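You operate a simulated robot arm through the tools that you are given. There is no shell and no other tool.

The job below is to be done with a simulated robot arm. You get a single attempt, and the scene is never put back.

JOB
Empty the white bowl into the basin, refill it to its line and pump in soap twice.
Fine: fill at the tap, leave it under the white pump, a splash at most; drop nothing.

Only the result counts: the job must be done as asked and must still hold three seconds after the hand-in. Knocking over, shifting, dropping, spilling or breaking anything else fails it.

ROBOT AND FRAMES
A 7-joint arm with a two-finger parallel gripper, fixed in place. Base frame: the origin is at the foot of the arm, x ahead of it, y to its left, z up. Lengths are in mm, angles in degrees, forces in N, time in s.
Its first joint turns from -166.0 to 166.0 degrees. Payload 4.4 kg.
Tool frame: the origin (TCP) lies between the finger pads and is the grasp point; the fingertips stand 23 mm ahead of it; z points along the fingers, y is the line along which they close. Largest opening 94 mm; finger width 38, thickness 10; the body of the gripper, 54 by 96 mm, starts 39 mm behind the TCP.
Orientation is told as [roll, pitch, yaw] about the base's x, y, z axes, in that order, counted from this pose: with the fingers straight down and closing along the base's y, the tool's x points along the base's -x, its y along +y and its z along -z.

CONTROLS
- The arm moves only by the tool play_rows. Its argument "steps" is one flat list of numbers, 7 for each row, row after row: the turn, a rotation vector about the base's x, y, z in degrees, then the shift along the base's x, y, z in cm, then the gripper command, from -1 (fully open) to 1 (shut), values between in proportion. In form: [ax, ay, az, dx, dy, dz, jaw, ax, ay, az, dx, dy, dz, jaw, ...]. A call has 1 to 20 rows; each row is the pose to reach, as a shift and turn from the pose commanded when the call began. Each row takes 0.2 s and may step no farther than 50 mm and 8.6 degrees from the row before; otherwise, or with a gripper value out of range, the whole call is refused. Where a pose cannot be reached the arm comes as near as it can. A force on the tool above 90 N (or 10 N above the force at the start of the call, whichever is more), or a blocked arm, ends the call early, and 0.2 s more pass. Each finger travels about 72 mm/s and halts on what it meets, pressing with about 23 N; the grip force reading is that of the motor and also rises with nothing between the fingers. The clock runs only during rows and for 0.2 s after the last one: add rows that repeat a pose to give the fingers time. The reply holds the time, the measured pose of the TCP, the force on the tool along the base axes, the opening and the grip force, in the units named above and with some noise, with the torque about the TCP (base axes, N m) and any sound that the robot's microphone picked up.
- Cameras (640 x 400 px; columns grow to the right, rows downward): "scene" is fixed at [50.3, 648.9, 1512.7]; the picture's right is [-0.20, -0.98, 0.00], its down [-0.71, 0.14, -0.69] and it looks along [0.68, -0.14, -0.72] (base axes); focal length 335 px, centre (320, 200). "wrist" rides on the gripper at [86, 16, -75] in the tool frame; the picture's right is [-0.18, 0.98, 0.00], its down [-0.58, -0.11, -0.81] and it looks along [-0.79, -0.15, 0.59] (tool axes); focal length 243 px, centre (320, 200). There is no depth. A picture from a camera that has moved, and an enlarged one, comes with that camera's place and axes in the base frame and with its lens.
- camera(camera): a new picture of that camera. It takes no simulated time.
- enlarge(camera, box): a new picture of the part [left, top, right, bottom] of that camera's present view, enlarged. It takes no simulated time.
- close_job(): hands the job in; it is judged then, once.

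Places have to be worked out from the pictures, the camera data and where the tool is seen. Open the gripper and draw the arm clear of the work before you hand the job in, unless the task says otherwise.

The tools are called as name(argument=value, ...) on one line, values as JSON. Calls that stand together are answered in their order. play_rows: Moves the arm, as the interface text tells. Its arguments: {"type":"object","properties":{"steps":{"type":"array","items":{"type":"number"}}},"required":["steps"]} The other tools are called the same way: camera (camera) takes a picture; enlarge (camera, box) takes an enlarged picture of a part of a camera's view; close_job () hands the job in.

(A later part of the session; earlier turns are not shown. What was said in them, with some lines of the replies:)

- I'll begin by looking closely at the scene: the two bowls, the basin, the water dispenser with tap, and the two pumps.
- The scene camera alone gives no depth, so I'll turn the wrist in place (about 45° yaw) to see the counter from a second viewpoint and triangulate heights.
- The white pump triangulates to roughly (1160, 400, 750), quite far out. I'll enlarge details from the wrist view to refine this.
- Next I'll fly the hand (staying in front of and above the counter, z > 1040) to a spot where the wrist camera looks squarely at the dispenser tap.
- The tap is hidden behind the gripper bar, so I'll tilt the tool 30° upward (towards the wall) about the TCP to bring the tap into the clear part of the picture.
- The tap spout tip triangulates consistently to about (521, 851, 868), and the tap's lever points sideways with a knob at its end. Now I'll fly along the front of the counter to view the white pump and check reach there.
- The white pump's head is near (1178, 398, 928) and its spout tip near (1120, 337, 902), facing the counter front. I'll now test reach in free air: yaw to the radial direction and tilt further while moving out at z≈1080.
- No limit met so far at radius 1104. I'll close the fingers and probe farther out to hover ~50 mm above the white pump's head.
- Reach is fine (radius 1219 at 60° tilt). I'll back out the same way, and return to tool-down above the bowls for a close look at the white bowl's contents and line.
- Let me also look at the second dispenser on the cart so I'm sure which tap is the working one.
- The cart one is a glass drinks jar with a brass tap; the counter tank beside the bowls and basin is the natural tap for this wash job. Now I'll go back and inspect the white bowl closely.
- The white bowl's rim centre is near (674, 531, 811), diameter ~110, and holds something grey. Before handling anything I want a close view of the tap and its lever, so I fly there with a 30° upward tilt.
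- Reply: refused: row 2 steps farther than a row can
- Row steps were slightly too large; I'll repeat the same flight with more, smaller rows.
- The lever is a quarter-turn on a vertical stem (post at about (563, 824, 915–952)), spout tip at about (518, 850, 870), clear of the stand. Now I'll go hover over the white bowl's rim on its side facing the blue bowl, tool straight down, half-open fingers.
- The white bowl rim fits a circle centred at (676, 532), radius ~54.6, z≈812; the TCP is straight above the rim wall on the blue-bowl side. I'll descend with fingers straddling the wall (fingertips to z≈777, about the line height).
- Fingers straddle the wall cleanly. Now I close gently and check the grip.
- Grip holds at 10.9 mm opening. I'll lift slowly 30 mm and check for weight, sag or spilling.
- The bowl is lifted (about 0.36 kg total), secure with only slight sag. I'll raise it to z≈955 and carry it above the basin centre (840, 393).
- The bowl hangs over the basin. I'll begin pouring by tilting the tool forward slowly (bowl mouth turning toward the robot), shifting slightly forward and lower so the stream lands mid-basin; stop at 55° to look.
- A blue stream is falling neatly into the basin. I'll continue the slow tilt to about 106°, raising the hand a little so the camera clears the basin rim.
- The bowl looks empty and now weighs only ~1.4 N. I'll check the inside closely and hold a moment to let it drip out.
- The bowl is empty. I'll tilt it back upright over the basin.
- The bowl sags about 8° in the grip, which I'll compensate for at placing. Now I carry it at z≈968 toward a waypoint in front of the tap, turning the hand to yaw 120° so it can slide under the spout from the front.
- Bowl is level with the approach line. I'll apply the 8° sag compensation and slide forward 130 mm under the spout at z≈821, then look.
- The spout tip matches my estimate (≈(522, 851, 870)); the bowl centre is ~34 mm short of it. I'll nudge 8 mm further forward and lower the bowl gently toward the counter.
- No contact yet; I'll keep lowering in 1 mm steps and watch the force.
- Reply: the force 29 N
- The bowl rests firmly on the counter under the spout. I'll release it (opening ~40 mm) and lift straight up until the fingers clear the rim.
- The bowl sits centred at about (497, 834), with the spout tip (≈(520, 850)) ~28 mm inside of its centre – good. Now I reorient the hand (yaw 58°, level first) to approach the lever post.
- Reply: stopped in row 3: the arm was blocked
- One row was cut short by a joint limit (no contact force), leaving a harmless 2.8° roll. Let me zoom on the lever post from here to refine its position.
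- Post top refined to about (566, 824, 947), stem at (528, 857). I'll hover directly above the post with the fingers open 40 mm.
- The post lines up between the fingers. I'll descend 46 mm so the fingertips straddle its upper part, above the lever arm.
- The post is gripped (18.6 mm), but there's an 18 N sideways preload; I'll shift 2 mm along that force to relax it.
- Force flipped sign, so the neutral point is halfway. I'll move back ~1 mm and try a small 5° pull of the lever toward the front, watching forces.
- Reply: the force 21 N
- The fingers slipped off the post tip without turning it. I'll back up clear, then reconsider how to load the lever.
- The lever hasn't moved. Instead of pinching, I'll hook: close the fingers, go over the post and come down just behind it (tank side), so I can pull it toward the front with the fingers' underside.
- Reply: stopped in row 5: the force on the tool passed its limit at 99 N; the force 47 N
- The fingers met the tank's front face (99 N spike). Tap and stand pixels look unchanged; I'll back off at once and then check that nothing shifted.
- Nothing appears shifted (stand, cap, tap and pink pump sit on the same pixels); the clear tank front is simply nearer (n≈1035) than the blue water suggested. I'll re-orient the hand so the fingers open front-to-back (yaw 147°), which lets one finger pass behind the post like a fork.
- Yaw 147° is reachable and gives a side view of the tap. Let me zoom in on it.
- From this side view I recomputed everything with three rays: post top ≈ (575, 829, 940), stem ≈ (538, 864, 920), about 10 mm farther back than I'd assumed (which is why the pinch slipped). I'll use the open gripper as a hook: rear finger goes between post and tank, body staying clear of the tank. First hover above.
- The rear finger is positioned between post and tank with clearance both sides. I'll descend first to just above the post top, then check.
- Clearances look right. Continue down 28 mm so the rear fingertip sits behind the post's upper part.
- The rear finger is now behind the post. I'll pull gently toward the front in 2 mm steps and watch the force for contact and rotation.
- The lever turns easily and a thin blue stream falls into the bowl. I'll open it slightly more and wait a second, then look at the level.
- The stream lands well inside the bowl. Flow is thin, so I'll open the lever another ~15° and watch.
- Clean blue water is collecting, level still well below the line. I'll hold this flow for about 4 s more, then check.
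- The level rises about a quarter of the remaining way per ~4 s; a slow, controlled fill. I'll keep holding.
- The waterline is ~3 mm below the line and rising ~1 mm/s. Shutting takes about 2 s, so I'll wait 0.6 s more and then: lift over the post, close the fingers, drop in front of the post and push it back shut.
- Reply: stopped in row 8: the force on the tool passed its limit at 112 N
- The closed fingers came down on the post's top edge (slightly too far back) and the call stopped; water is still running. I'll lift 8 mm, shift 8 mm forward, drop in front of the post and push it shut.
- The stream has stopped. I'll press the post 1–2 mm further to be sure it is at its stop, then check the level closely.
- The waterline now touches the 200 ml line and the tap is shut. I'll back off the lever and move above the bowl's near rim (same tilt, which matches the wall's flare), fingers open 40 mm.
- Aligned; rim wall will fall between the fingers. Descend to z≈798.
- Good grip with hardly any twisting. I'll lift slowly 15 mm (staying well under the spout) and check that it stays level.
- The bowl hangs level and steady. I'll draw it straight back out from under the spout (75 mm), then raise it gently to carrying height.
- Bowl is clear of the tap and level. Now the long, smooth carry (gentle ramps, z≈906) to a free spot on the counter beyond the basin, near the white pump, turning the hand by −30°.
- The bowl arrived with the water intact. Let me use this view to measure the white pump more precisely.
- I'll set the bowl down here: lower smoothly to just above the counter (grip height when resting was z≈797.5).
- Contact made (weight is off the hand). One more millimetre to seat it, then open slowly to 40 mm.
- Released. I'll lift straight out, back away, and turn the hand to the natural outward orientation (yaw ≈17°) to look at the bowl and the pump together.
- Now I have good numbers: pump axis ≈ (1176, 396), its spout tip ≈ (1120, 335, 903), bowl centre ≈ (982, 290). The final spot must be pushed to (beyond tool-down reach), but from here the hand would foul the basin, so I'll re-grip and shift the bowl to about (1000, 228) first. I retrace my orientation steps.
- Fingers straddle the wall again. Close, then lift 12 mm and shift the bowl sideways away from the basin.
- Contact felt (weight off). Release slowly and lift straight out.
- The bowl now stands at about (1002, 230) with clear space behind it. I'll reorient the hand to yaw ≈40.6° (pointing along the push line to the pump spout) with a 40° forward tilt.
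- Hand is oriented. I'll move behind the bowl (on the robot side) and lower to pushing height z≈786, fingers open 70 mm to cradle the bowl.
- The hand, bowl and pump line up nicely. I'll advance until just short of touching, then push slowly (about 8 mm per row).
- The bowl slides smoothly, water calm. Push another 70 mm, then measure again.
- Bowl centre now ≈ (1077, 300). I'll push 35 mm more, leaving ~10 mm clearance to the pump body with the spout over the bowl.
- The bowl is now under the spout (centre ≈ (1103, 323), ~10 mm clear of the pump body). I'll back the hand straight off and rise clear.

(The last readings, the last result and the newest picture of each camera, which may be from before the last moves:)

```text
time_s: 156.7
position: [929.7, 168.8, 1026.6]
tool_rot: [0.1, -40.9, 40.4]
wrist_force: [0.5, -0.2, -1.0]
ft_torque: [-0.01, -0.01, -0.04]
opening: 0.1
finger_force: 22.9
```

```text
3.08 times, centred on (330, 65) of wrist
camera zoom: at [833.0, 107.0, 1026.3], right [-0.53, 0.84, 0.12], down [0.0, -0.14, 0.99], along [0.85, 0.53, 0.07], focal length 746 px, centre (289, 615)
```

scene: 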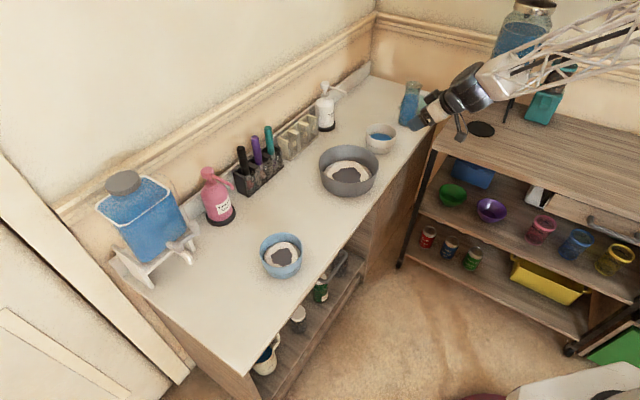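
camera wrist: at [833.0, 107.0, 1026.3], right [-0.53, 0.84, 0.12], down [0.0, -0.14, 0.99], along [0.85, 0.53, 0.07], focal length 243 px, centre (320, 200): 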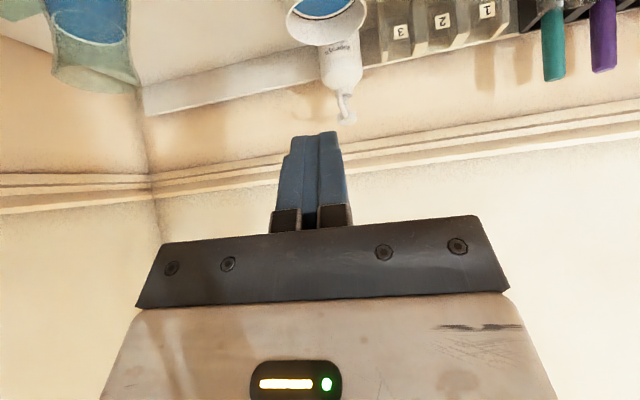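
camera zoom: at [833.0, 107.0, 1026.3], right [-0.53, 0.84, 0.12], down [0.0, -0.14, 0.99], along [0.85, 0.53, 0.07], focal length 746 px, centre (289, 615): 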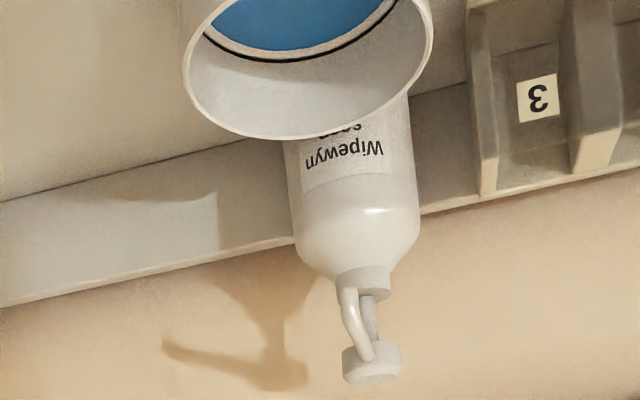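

The spout hangs over the bowl as planned. Now I reorient for pressing: fingers closed, yaw 15°, tilt ~62°, high above the counter.

play_rows(steps=[0, 0, -6.35, 0.8, 1.3, 0.6, 1, 0, 0, -12.7, 1.6, 2.6, 1.2, 1, 0, 0, -19, 2.4, 3.9, 1.8, 1, 0, 0, -25.4, 3, 5.1, 2.3, 1])

play_rows(steps=[1.8, -6.8, 0, 3, 4, 0, 1, 3.6, -13.5, 0, 6, 8, 0, 1, 5.44, -20.3, 0, 9, 12, 0, 1])

camera(camera="wrist")

camera(camera="scene")

```text
time_s: 157.7
position: [960.3, 221.7, 1051.0]
tool_rot: [0.0, -41.0, 15.1]
wrist_force: [0.9, 0.5, 0.1]
ft_torque: [-0.02, 0.01, -0.03]
opening: 0.0
finger_force: 22.9
```

```text
time_s: 158.5
position: [1047.8, 344.4, 1051.0]
tool_rot: [-0.1, -62.1, 15.2]
wrist_force: [1.0, 0.4, 2.1]
ft_torque: [-0.06, 0.21, -0.02]
opening: 0.1
finger_force: 23.1
```

```text
taken
camera wrist: at [941.8, 330.6, 1010.0], right [-0.17, 0.97, 0.16], down [-0.4, -0.22, 0.89], along [0.9, 0.09, 0.42], focal length 243 px, centre (320, 200)
```

wrist: 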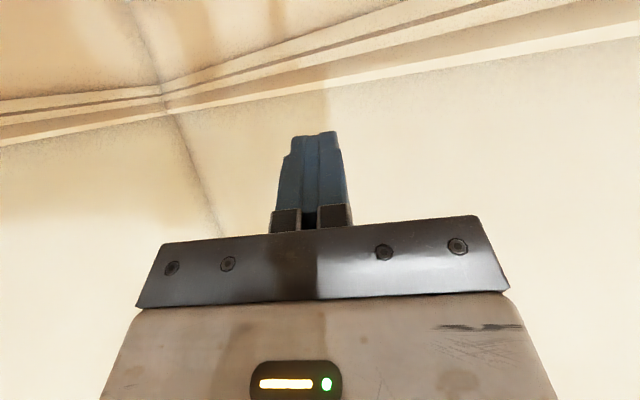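

```text
taken
```

scene: 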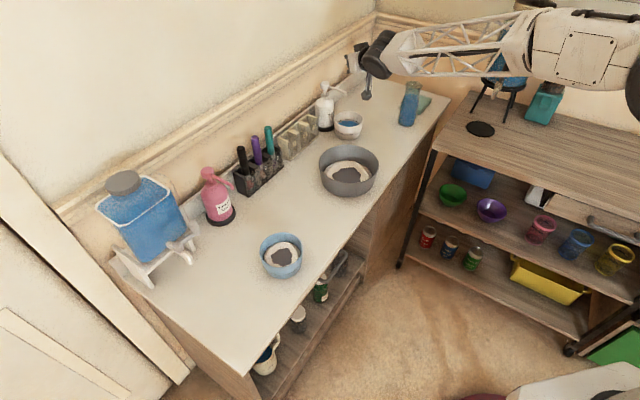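

play_rows(steps=[0, 0, 0, 2.5, 1.1, -0.5, 1, 0, 0, 0, 5, 2.2, -1.5, 1, 0, 0, 0, 7.5, 3.2, -2.5, 1, 0, 0, 0, 10, 4.3, -4, 1, 0, 0, 0, 12, 5.16, -5.5, 1, 0, 0, 0, 12, 5.16, -6.6, 1, 0, 0, 0, 12, 5.16, -6.6, 1])

camera(camera="wrist")

enlarge(camera="scene", box=[300, 40, 400, 140])

```text
time_s: 160.1
position: [1168.7, 393.6, 983.5]
tool_rot: [-0.1, -62.1, 15.1]
wrist_force: [0.0, 0.7, 0.2]
ft_torque: [0.01, 0.03, 0.02]
opening: 0.2
finger_force: 22.4
```

```text
taken
camera wrist: at [1063.0, 380.9, 941.4], right [-0.17, 0.97, 0.16], down [-0.4, -0.22, 0.89], along [0.9, 0.09, 0.42], focal length 243 px, centre (320, 200)
```

wrist: 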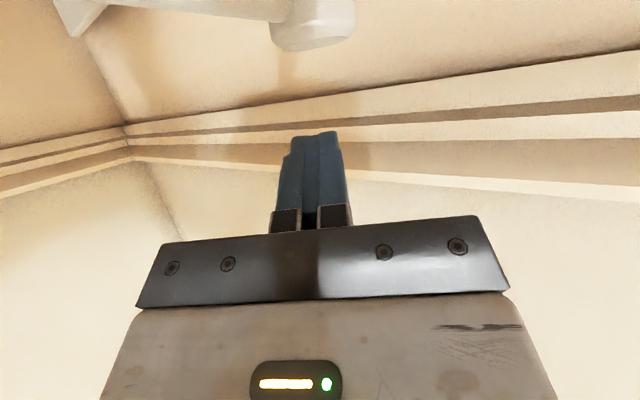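

```text
4.00 times, centred on (350, 90) of scene
camera zoom: at [50.3, 648.9, 1512.7], right [-0.2, -0.98, 0.0], down [-0.71, 0.14, -0.69], along [0.68, -0.14, -0.72], focal length 1338 px, centre (200, 640)
```

zoom: 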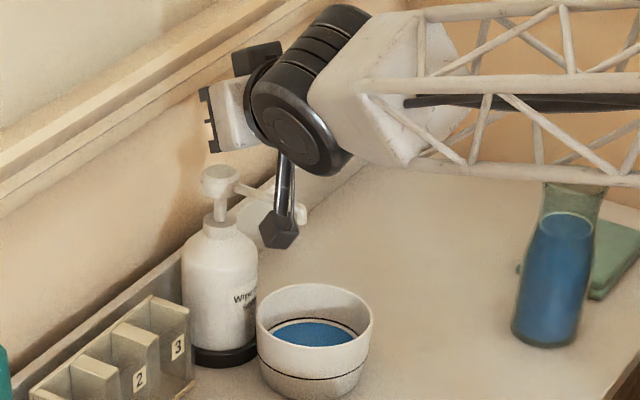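

Fingertip is directly above the pump head (about 34 mm up). I'll descend to ~6 mm above it, then press in small steps.

play_rows(steps=[0, 0, 0, 0, 0.1, -1.2, 1, 0, 0, 0, 0, 0.1, -2.2, 1, 0, 0, 0, 0, 0.1, -2.8, 1])

play_rows(steps=[0, 0, 0, 0, 0, -0.2, 1, 0, 0, 0, 0, 0, -0.4, 1, 0, 0, 0, 0, 0, -0.6, 1])

camera(camera="wrist")

enlarge(camera="scene", box=[300, 50, 400, 150])

```text
time_s: 160.9
position: [1169.5, 394.4, 956.3]
tool_rot: [-0.1, -62.1, 15.1]
wrist_force: [-1.0, 1.4, -0.7]
ft_torque: [0.04, 0.04, -0.01]
opening: 0.0
finger_force: 23.0
```

```text
time_s: 161.7
position: [1169.6, 394.8, 950.5]
tool_rot: [0.0, -62.0, 15.2]
wrist_force: [-0.5, 0.6, 3.7]
ft_torque: [0.05, 0.0, -0.01]
opening: 0.1
finger_force: 23.1
```

```text
taken
camera wrist: at [1062.9, 382.1, 908.5], right [-0.17, 0.97, 0.16], down [-0.4, -0.22, 0.89], along [0.9, 0.09, 0.42], focal length 243 px, centre (320, 200)
```

wrist: 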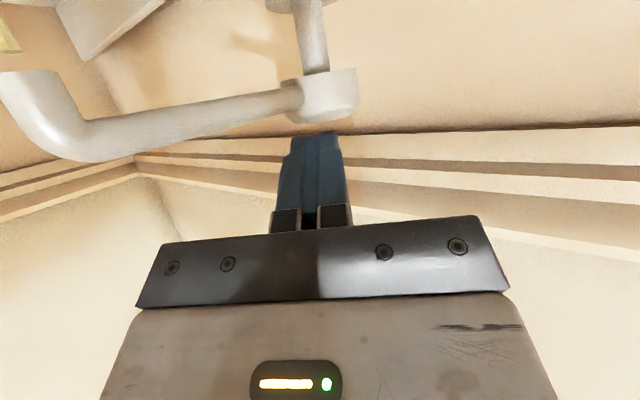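

```text
4.00 times, centred on (350, 100) of scene
camera zoom: at [50.3, 648.9, 1512.7], right [-0.2, -0.98, 0.0], down [-0.71, 0.14, -0.69], along [0.68, -0.14, -0.72], focal length 1338 px, centre (200, 600)
```

zoom: 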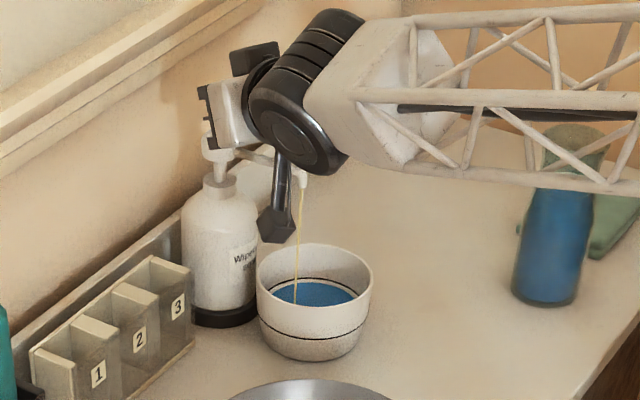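

Soap is already coming out and landing in the water; force is only 3.7 N. I'll continue this first stroke downward in steps, watching for the bottom stop.

play_rows(steps=[0, 0, 0, 0, 0, -0.25, 1, 0, 0, 0, 0, 0, -0.5, 1])

play_rows(steps=[0, 0, 0, 0, 0, -0.25, 1, 0, 0, 0, 0, 0, -0.5, 1])

camera(camera="wrist")

enlarge(camera="scene", box=[310, 70, 390, 150])

```text
time_s: 162.3
position: [1168.9, 394.2, 946.5]
tool_rot: [0.0, -62.1, 15.1]
wrist_force: [2.4, 0.0, 6.7]
ft_torque: [0.04, -0.19, -0.02]
opening: 0.0
finger_force: 22.7
```

```text
time_s: 162.9
position: [1169.6, 394.0, 940.0]
tool_rot: [0.0, -61.9, 15.1]
wrist_force: [0.3, -0.5, 10.5]
ft_torque: [0.05, -0.17, 0.0]
opening: 0.1
finger_force: 23.0
```

```text
taken
camera wrist: at [1063.1, 382.1, 899.1], right [-0.17, 0.97, 0.16], down [-0.4, -0.22, 0.89], along [0.9, 0.09, 0.42], focal length 243 px, centre (320, 200)
```

wrist: 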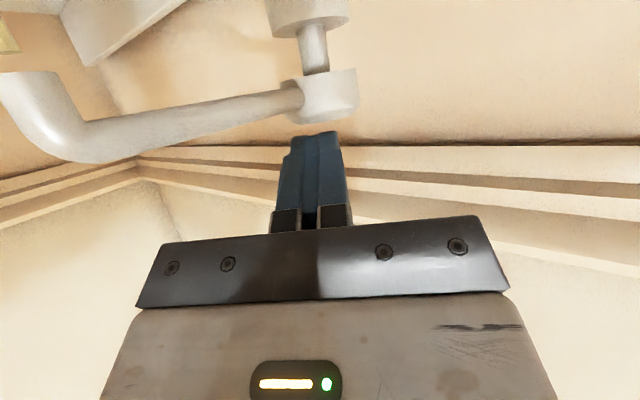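

```text
5.00 times, centred on (350, 110) of scene
camera zoom: at [50.3, 648.9, 1512.7], right [-0.2, -0.98, 0.0], down [-0.71, 0.14, -0.69], along [0.68, -0.14, -0.72], focal length 1673 px, centre (170, 650)
```

zoom: 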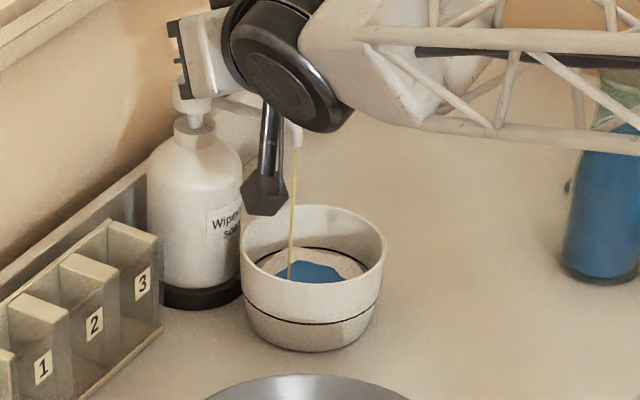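

play_rows(steps=[0, 0, 0, 0, 0, -0.25, 1, 0, 0, 0, 0, 0, -0.5, 1])

camera(camera="wrist")

enlarge(camera="scene", box=[310, 70, 390, 150])

```text
time_s: 163.5
position: [1170.7, 395.1, 938.1]
tool_rot: [0.0, -62.2, 15.1]
wrist_force: [-10.9, -0.9, 28.9]
ft_torque: [0.07, -0.03, 0.01]
opening: 0.0
finger_force: 22.8
```

```text
taken
camera wrist: at [1063.6, 382.1, 896.7], right [-0.17, 0.97, 0.16], down [-0.4, -0.22, 0.89], along [0.9, 0.09, 0.43], focal length 243 px, centre (320, 200)
```

wrist: 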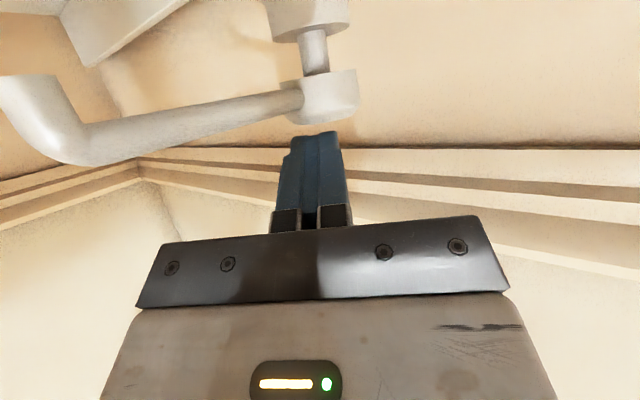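

```text
5.00 times, centred on (350, 110) of scene
camera zoom: at [50.3, 648.9, 1512.7], right [-0.2, -0.98, 0.0], down [-0.71, 0.14, -0.69], along [0.68, -0.14, -0.72], focal length 1673 px, centre (170, 650)
```

zoom: 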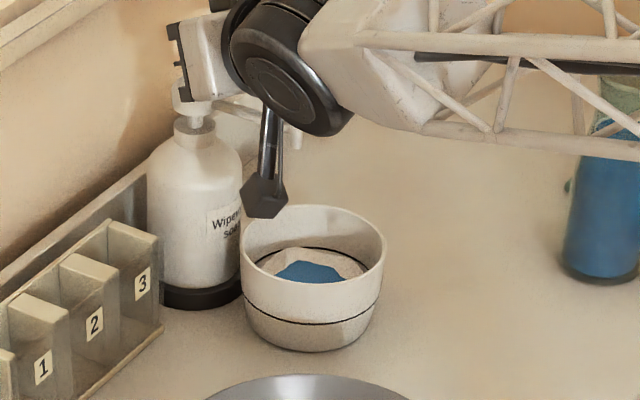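

The stroke hit its bottom stop (force jumped to 29 N, soap stopped). I'll release fully upward, let the head return, and check.

play_rows(steps=[0, 0, 0, 0, 0, 0.5, 1, 0, 0, 0, 0, 0, 1.2, 1, 0, 0, 0, 0, 0, 2.0, 1, 0, 0, 0, 0, 0, 2.6, 1, 0, 0, 0, 0, 0, 2.6, 1, 0, 0, 0, 0, 0, 2.6, 1])

camera(camera="wrist")

enlarge(camera="scene", box=[310, 70, 390, 150])

```text
time_s: 164.9
position: [1170.4, 393.4, 960.1]
tool_rot: [0.0, -62.0, 15.0]
wrist_force: [0.3, 0.8, -0.2]
ft_torque: [-0.01, 0.0, 0.02]
opening: 0.1
finger_force: 23.5
```

```text
taken
camera wrist: at [1063.8, 381.3, 919.1], right [-0.17, 0.97, 0.16], down [-0.4, -0.22, 0.89], along [0.9, 0.09, 0.42], focal length 243 px, centre (320, 200)
```

wrist: 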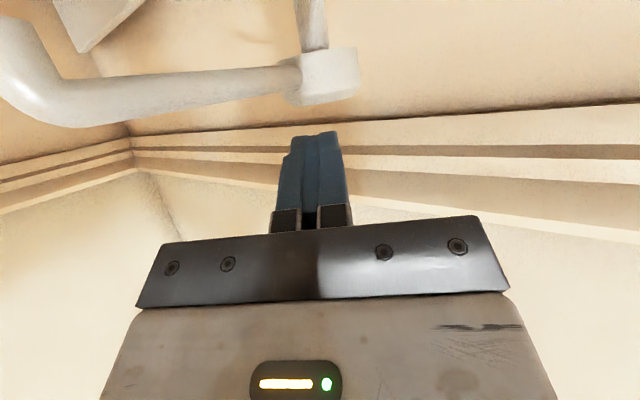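

```text
5.00 times, centred on (350, 110) of scene
camera zoom: at [50.3, 648.9, 1512.7], right [-0.2, -0.98, 0.0], down [-0.71, 0.14, -0.69], along [0.68, -0.14, -0.72], focal length 1673 px, centre (170, 650)
```

zoom: 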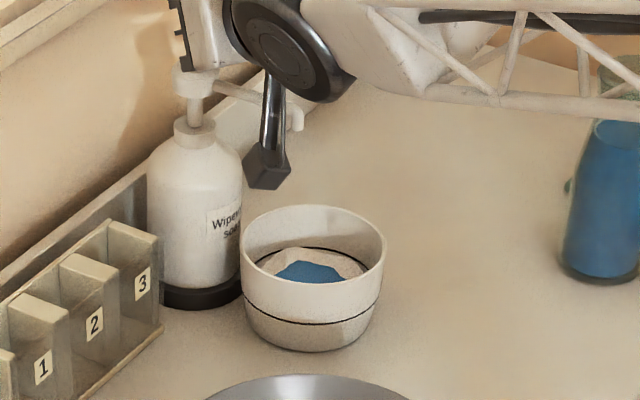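

The head has sprung back and the pump hasn't moved. Now the second full press, in one continuous stroke to the same depth.

play_rows(steps=[0, 0, 0, -0.05, 0.2, -0.5, 1, 0, 0, 0, -0.1, 0.35, -0.9, 1, 0, 0, 0, -0.1, 0.35, -1.2, 1, 0, 0, 0, -0.1, 0.35, -1.5, 1, 0, 0, 0, -0.1, 0.35, -1.8, 1, 0, 0, 0, -0.1, 0.35, -2.05, 1, 0, 0, 0, -0.1, 0.35, -2.2, 1])

camera(camera="wrist")

enlarge(camera="scene", box=[310, 70, 390, 150])

```text
time_s: 166.5
position: [1168.3, 397.5, 939.2]
tool_rot: [0.0, -62.1, 15.2]
wrist_force: [-4.5, -3.2, 13.7]
ft_torque: [-0.04, -0.02, -0.07]
opening: 0.0
finger_force: 23.2
```

```text
taken
camera wrist: at [1062.7, 385.3, 898.5], right [-0.17, 0.97, 0.16], down [-0.4, -0.22, 0.89], along [0.9, 0.09, 0.42], focal length 243 px, centre (320, 200)
```

wrist: 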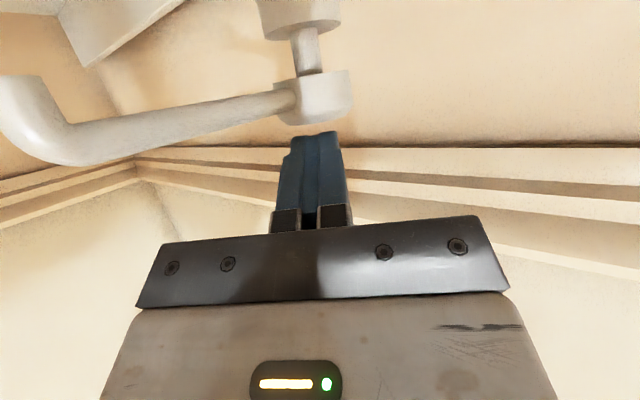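

```text
5.00 times, centred on (350, 110) of scene
camera zoom: at [50.3, 648.9, 1512.7], right [-0.2, -0.98, 0.0], down [-0.71, 0.14, -0.69], along [0.68, -0.14, -0.72], focal length 1673 px, centre (170, 650)
```

zoom: 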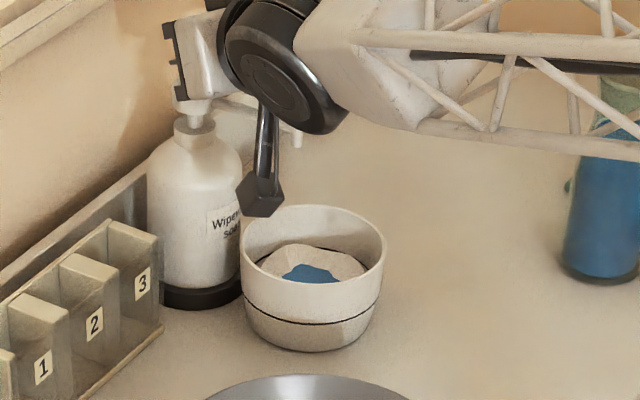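

play_rows(steps=[0, 0, 0, 0, 0, -0.1, 1, 0, 0, 0, 0, 0, -0.1, 1])

enlarge(camera="scene", box=[310, 70, 390, 150])

```text
time_s: 167.1
position: [1170.4, 398.3, 938.7]
tool_rot: [0.0, -62.0, 15.1]
wrist_force: [7.1, 3.0, 17.0]
ft_torque: [0.16, -0.36, 0.01]
opening: 0.1
finger_force: 23.4
```

```text
5.00 times, centred on (350, 110) of scene
camera zoom: at [50.3, 648.9, 1512.7], right [-0.2, -0.98, 0.0], down [-0.71, 0.14, -0.69], along [0.68, -0.14, -0.72], focal length 1673 px, centre (170, 650)
```

zoom: 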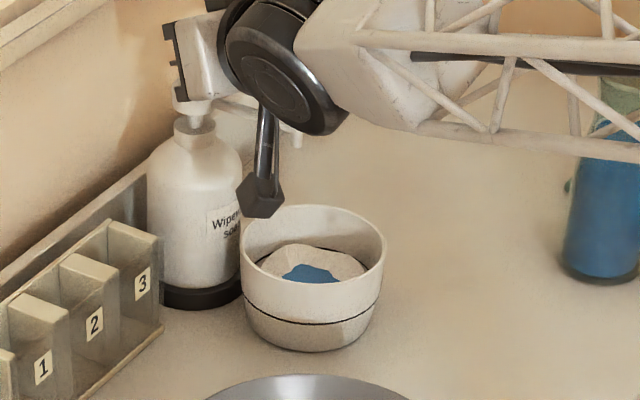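

Second stroke bottomed out (17 N, soap stopped). Release upward fully and retract the hand clear.

play_rows(steps=[0, 0, 0, 0, 0, 0.5, 1, 0, 0, 0, 0, 0, 1.2, 1, 0, 0, 0, 0, 0, 2.2, 1, 0, 0, 0, 0, 0, 4, 1, 0, 0, 0, -1, -0.3, 7, 1, 0, 0, 0, -4, -1.1, 9, 1, 0, 0, 0, -8, -2.2, 10, 1, 0, 0, 0, -12, -3.3, 11, 1, 0, 0, 0, -16, -5, 11, 1])

camera(camera="scene")

enlarge(camera="scene", box=[310, 70, 390, 150])

```text
time_s: 169.1
position: [1007.9, 344.9, 1045.5]
tool_rot: [0.1, -61.9, 15.1]
wrist_force: [0.2, 0.0, -0.4]
ft_torque: [-0.03, -0.03, 0.05]
opening: 0.1
finger_force: 22.8
```

```text
taken
```

scene: 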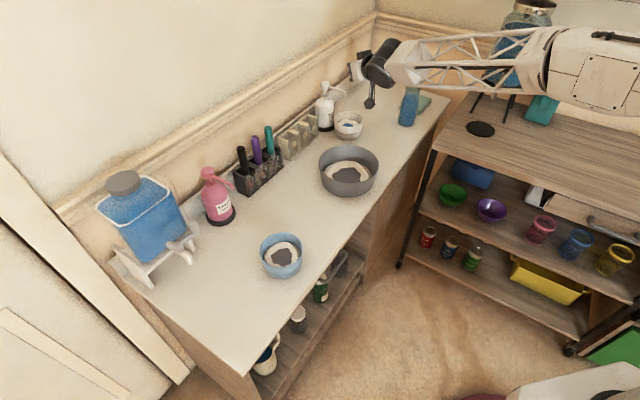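

```text
5.00 times, centred on (350, 110) of scene
camera zoom: at [50.3, 648.9, 1512.7], right [-0.2, -0.98, 0.0], down [-0.71, 0.14, -0.69], along [0.68, -0.14, -0.72], focal length 1673 px, centre (170, 650)
```

zoom: 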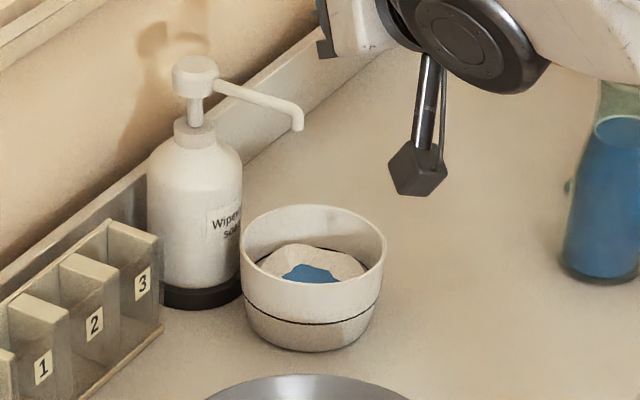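

Both pumps done and the pump head is back up. Let me inspect for leaks or shifted objects: tap, counter, basin.

enlarge(camera="scene", box=[110, 190, 250, 320])

enlarge(camera="scene", box=[290, 100, 430, 220])

enlarge(camera="scene", box=[190, 200, 330, 340])

```text
3.08 times, centred on (180, 255) of scene
camera zoom: at [50.3, 648.9, 1512.7], right [-0.2, -0.98, 0.0], down [-0.71, 0.14, -0.69], along [0.68, -0.14, -0.72], focal length 1030 px, centre (751, 31)
```

zoom: 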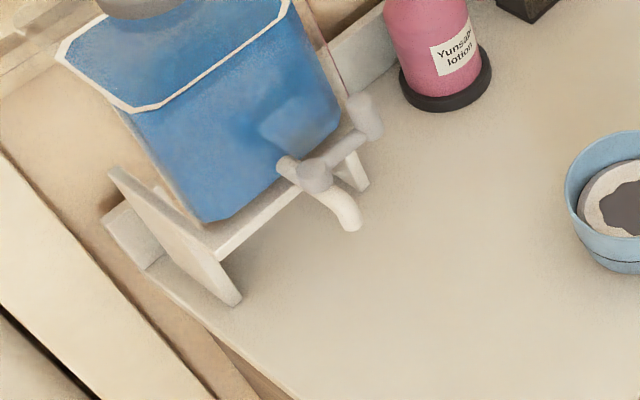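

```text
3.33 times, centred on (360, 160) of scene
camera zoom: at [50.3, 648.9, 1512.7], right [-0.2, -0.98, 0.0], down [-0.71, 0.14, -0.69], along [0.68, -0.14, -0.72], focal length 1116 px, centre (187, 333)
```

zoom: 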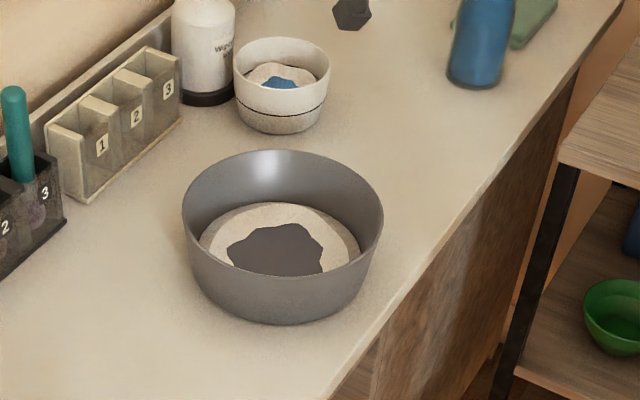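

```text
2.86 times, centred on (260, 270) of scene
camera zoom: at [50.3, 648.9, 1512.7], right [-0.2, -0.98, 0.0], down [-0.71, 0.14, -0.69], along [0.68, -0.14, -0.72], focal length 956 px, centre (491, 0)
```

zoom: 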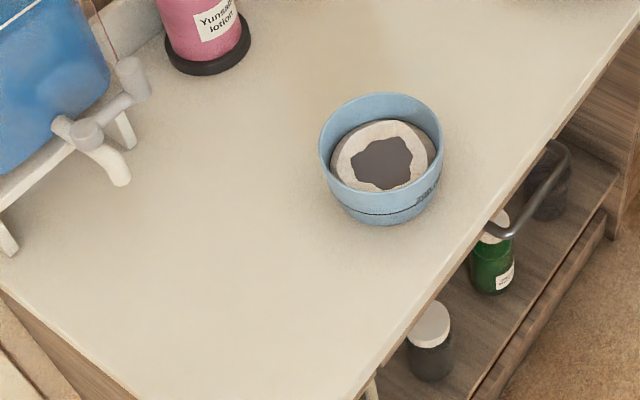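

No spills, tap shut, nothing displaced. I'll retract, level the hand, open the gripper and take a last look at the bowl.

play_rows(steps=[-1.8, 6.8, 0, -2.5, -1.2, 0.5, 0.6, -3.6, 13.5, 0, -5, -2.4, 1, 0.2, -5.4, 20.3, 0, -7.5, -3.6, 1.5, -0.2, -7.2, 27, 0, -10, -4.8, 2, -0.6, -9, 33.8, 0, -12.5, -6, 2.5, -1, -10.9, 40.5, 0, -15, -7.2, 3, -1, -12.7, 47.3, 0, -17.5, -8.4, 3.5, -1, -14.5, 54, 0, -20, -9.6, 4, -1, -16, 59.8, 0, -22.5, -10.5, 4.5, -1, -16, 59.8, 0, -25, -11, 4.5, -1])

camera(camera="wrist")

camera(camera="scene")

```text
time_s: 171.3
position: [757.9, 236.9, 1092.8]
tool_rot: [0.2, 0.0, 14.9]
wrist_force: [0.4, -0.2, -1.0]
ft_torque: [-0.01, -0.01, 0.0]
opening: 94.0
finger_force: 0.1
```

```text
taken
camera wrist: at [670.3, 229.8, 1166.9], right [-0.08, 1.0, 0.0], down [0.59, 0.04, 0.81], along [0.8, 0.06, -0.59], focal length 243 px, centre (320, 200)
```

wrist: 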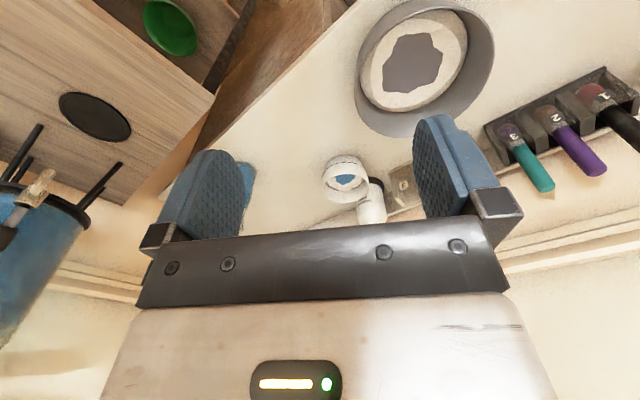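

```text
taken
```

scene: 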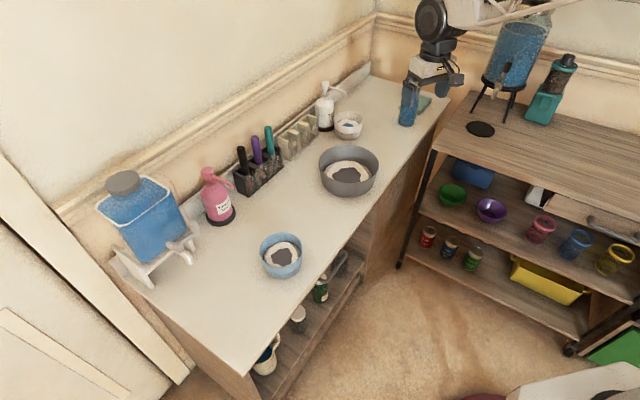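

enlarge(camera="wrist", box=[290, 130, 420, 230])

enlarge(camera="scene", box=[310, 70, 390, 150])

```text
4.00 times, centred on (355, 180) of wrist
camera zoom: at [670.3, 229.8, 1166.9], right [-0.08, 1.0, 0.0], down [0.59, 0.04, 0.81], along [0.8, 0.06, -0.59], focal length 970 px, centre (180, 280)
```

zoom: 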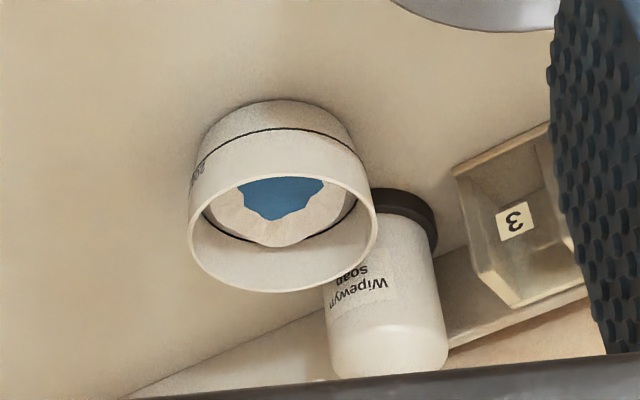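

```text
5.00 times, centred on (350, 110) of scene
camera zoom: at [50.3, 648.9, 1512.7], right [-0.2, -0.98, 0.0], down [-0.71, 0.14, -0.69], along [0.68, -0.14, -0.72], focal length 1673 px, centre (170, 650)
```

zoom: 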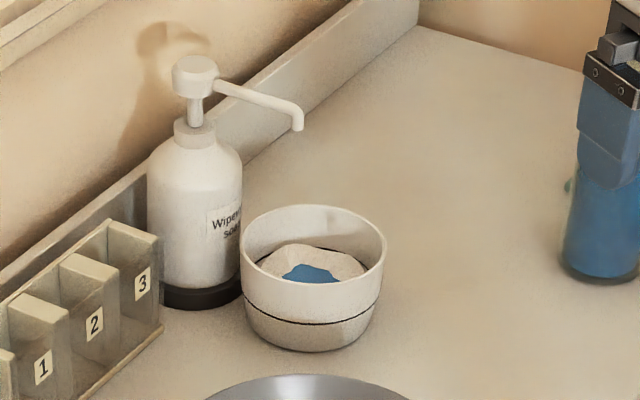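

The white bowl stands under the white pump's spout with its water and suds at the line. The tap is shut, nothing is displaced, and the gripper is open and clear of the work, so I'm handing the job in.

close_job()

```text
The job is handed in.
```

I handed the job in with the white bowl emptied into the basin, refilled at the tap, and left under the white pump with two presses of soap in it. The judge's result has not come back to me.

- **Emptying:** I poured the dirty water into the basin by tilting the bowl past 100 degrees. The inside looked empty afterwards.
- **Filling:** The clean water's edge reached the 200 ml line just before I shut the tap. I judged the level by eye from the pictures and did not measure it. No stream was running afterwards, and the lever is back where it started.
- **Soap:** I pressed the pump head all the way down twice, letting it spring fully back up in between. The soap fell inside the bowl.
- **Placement:** The bowl's rim stands about 10 mm from the pump body, with the spout over the water. I pushed it the last stretch, because the hand could not set it down that far out.

**Hard contacts:** The fingers hit the front of the tank once with a brief 99 N. They also came down on the lever post with 112 N. In the pictures afterwards, the tank, stand and tap appeared in the same places as before.

I saw no spills on the counter and nothing else out of place. The gripper was open and the arm clear when I handed in.
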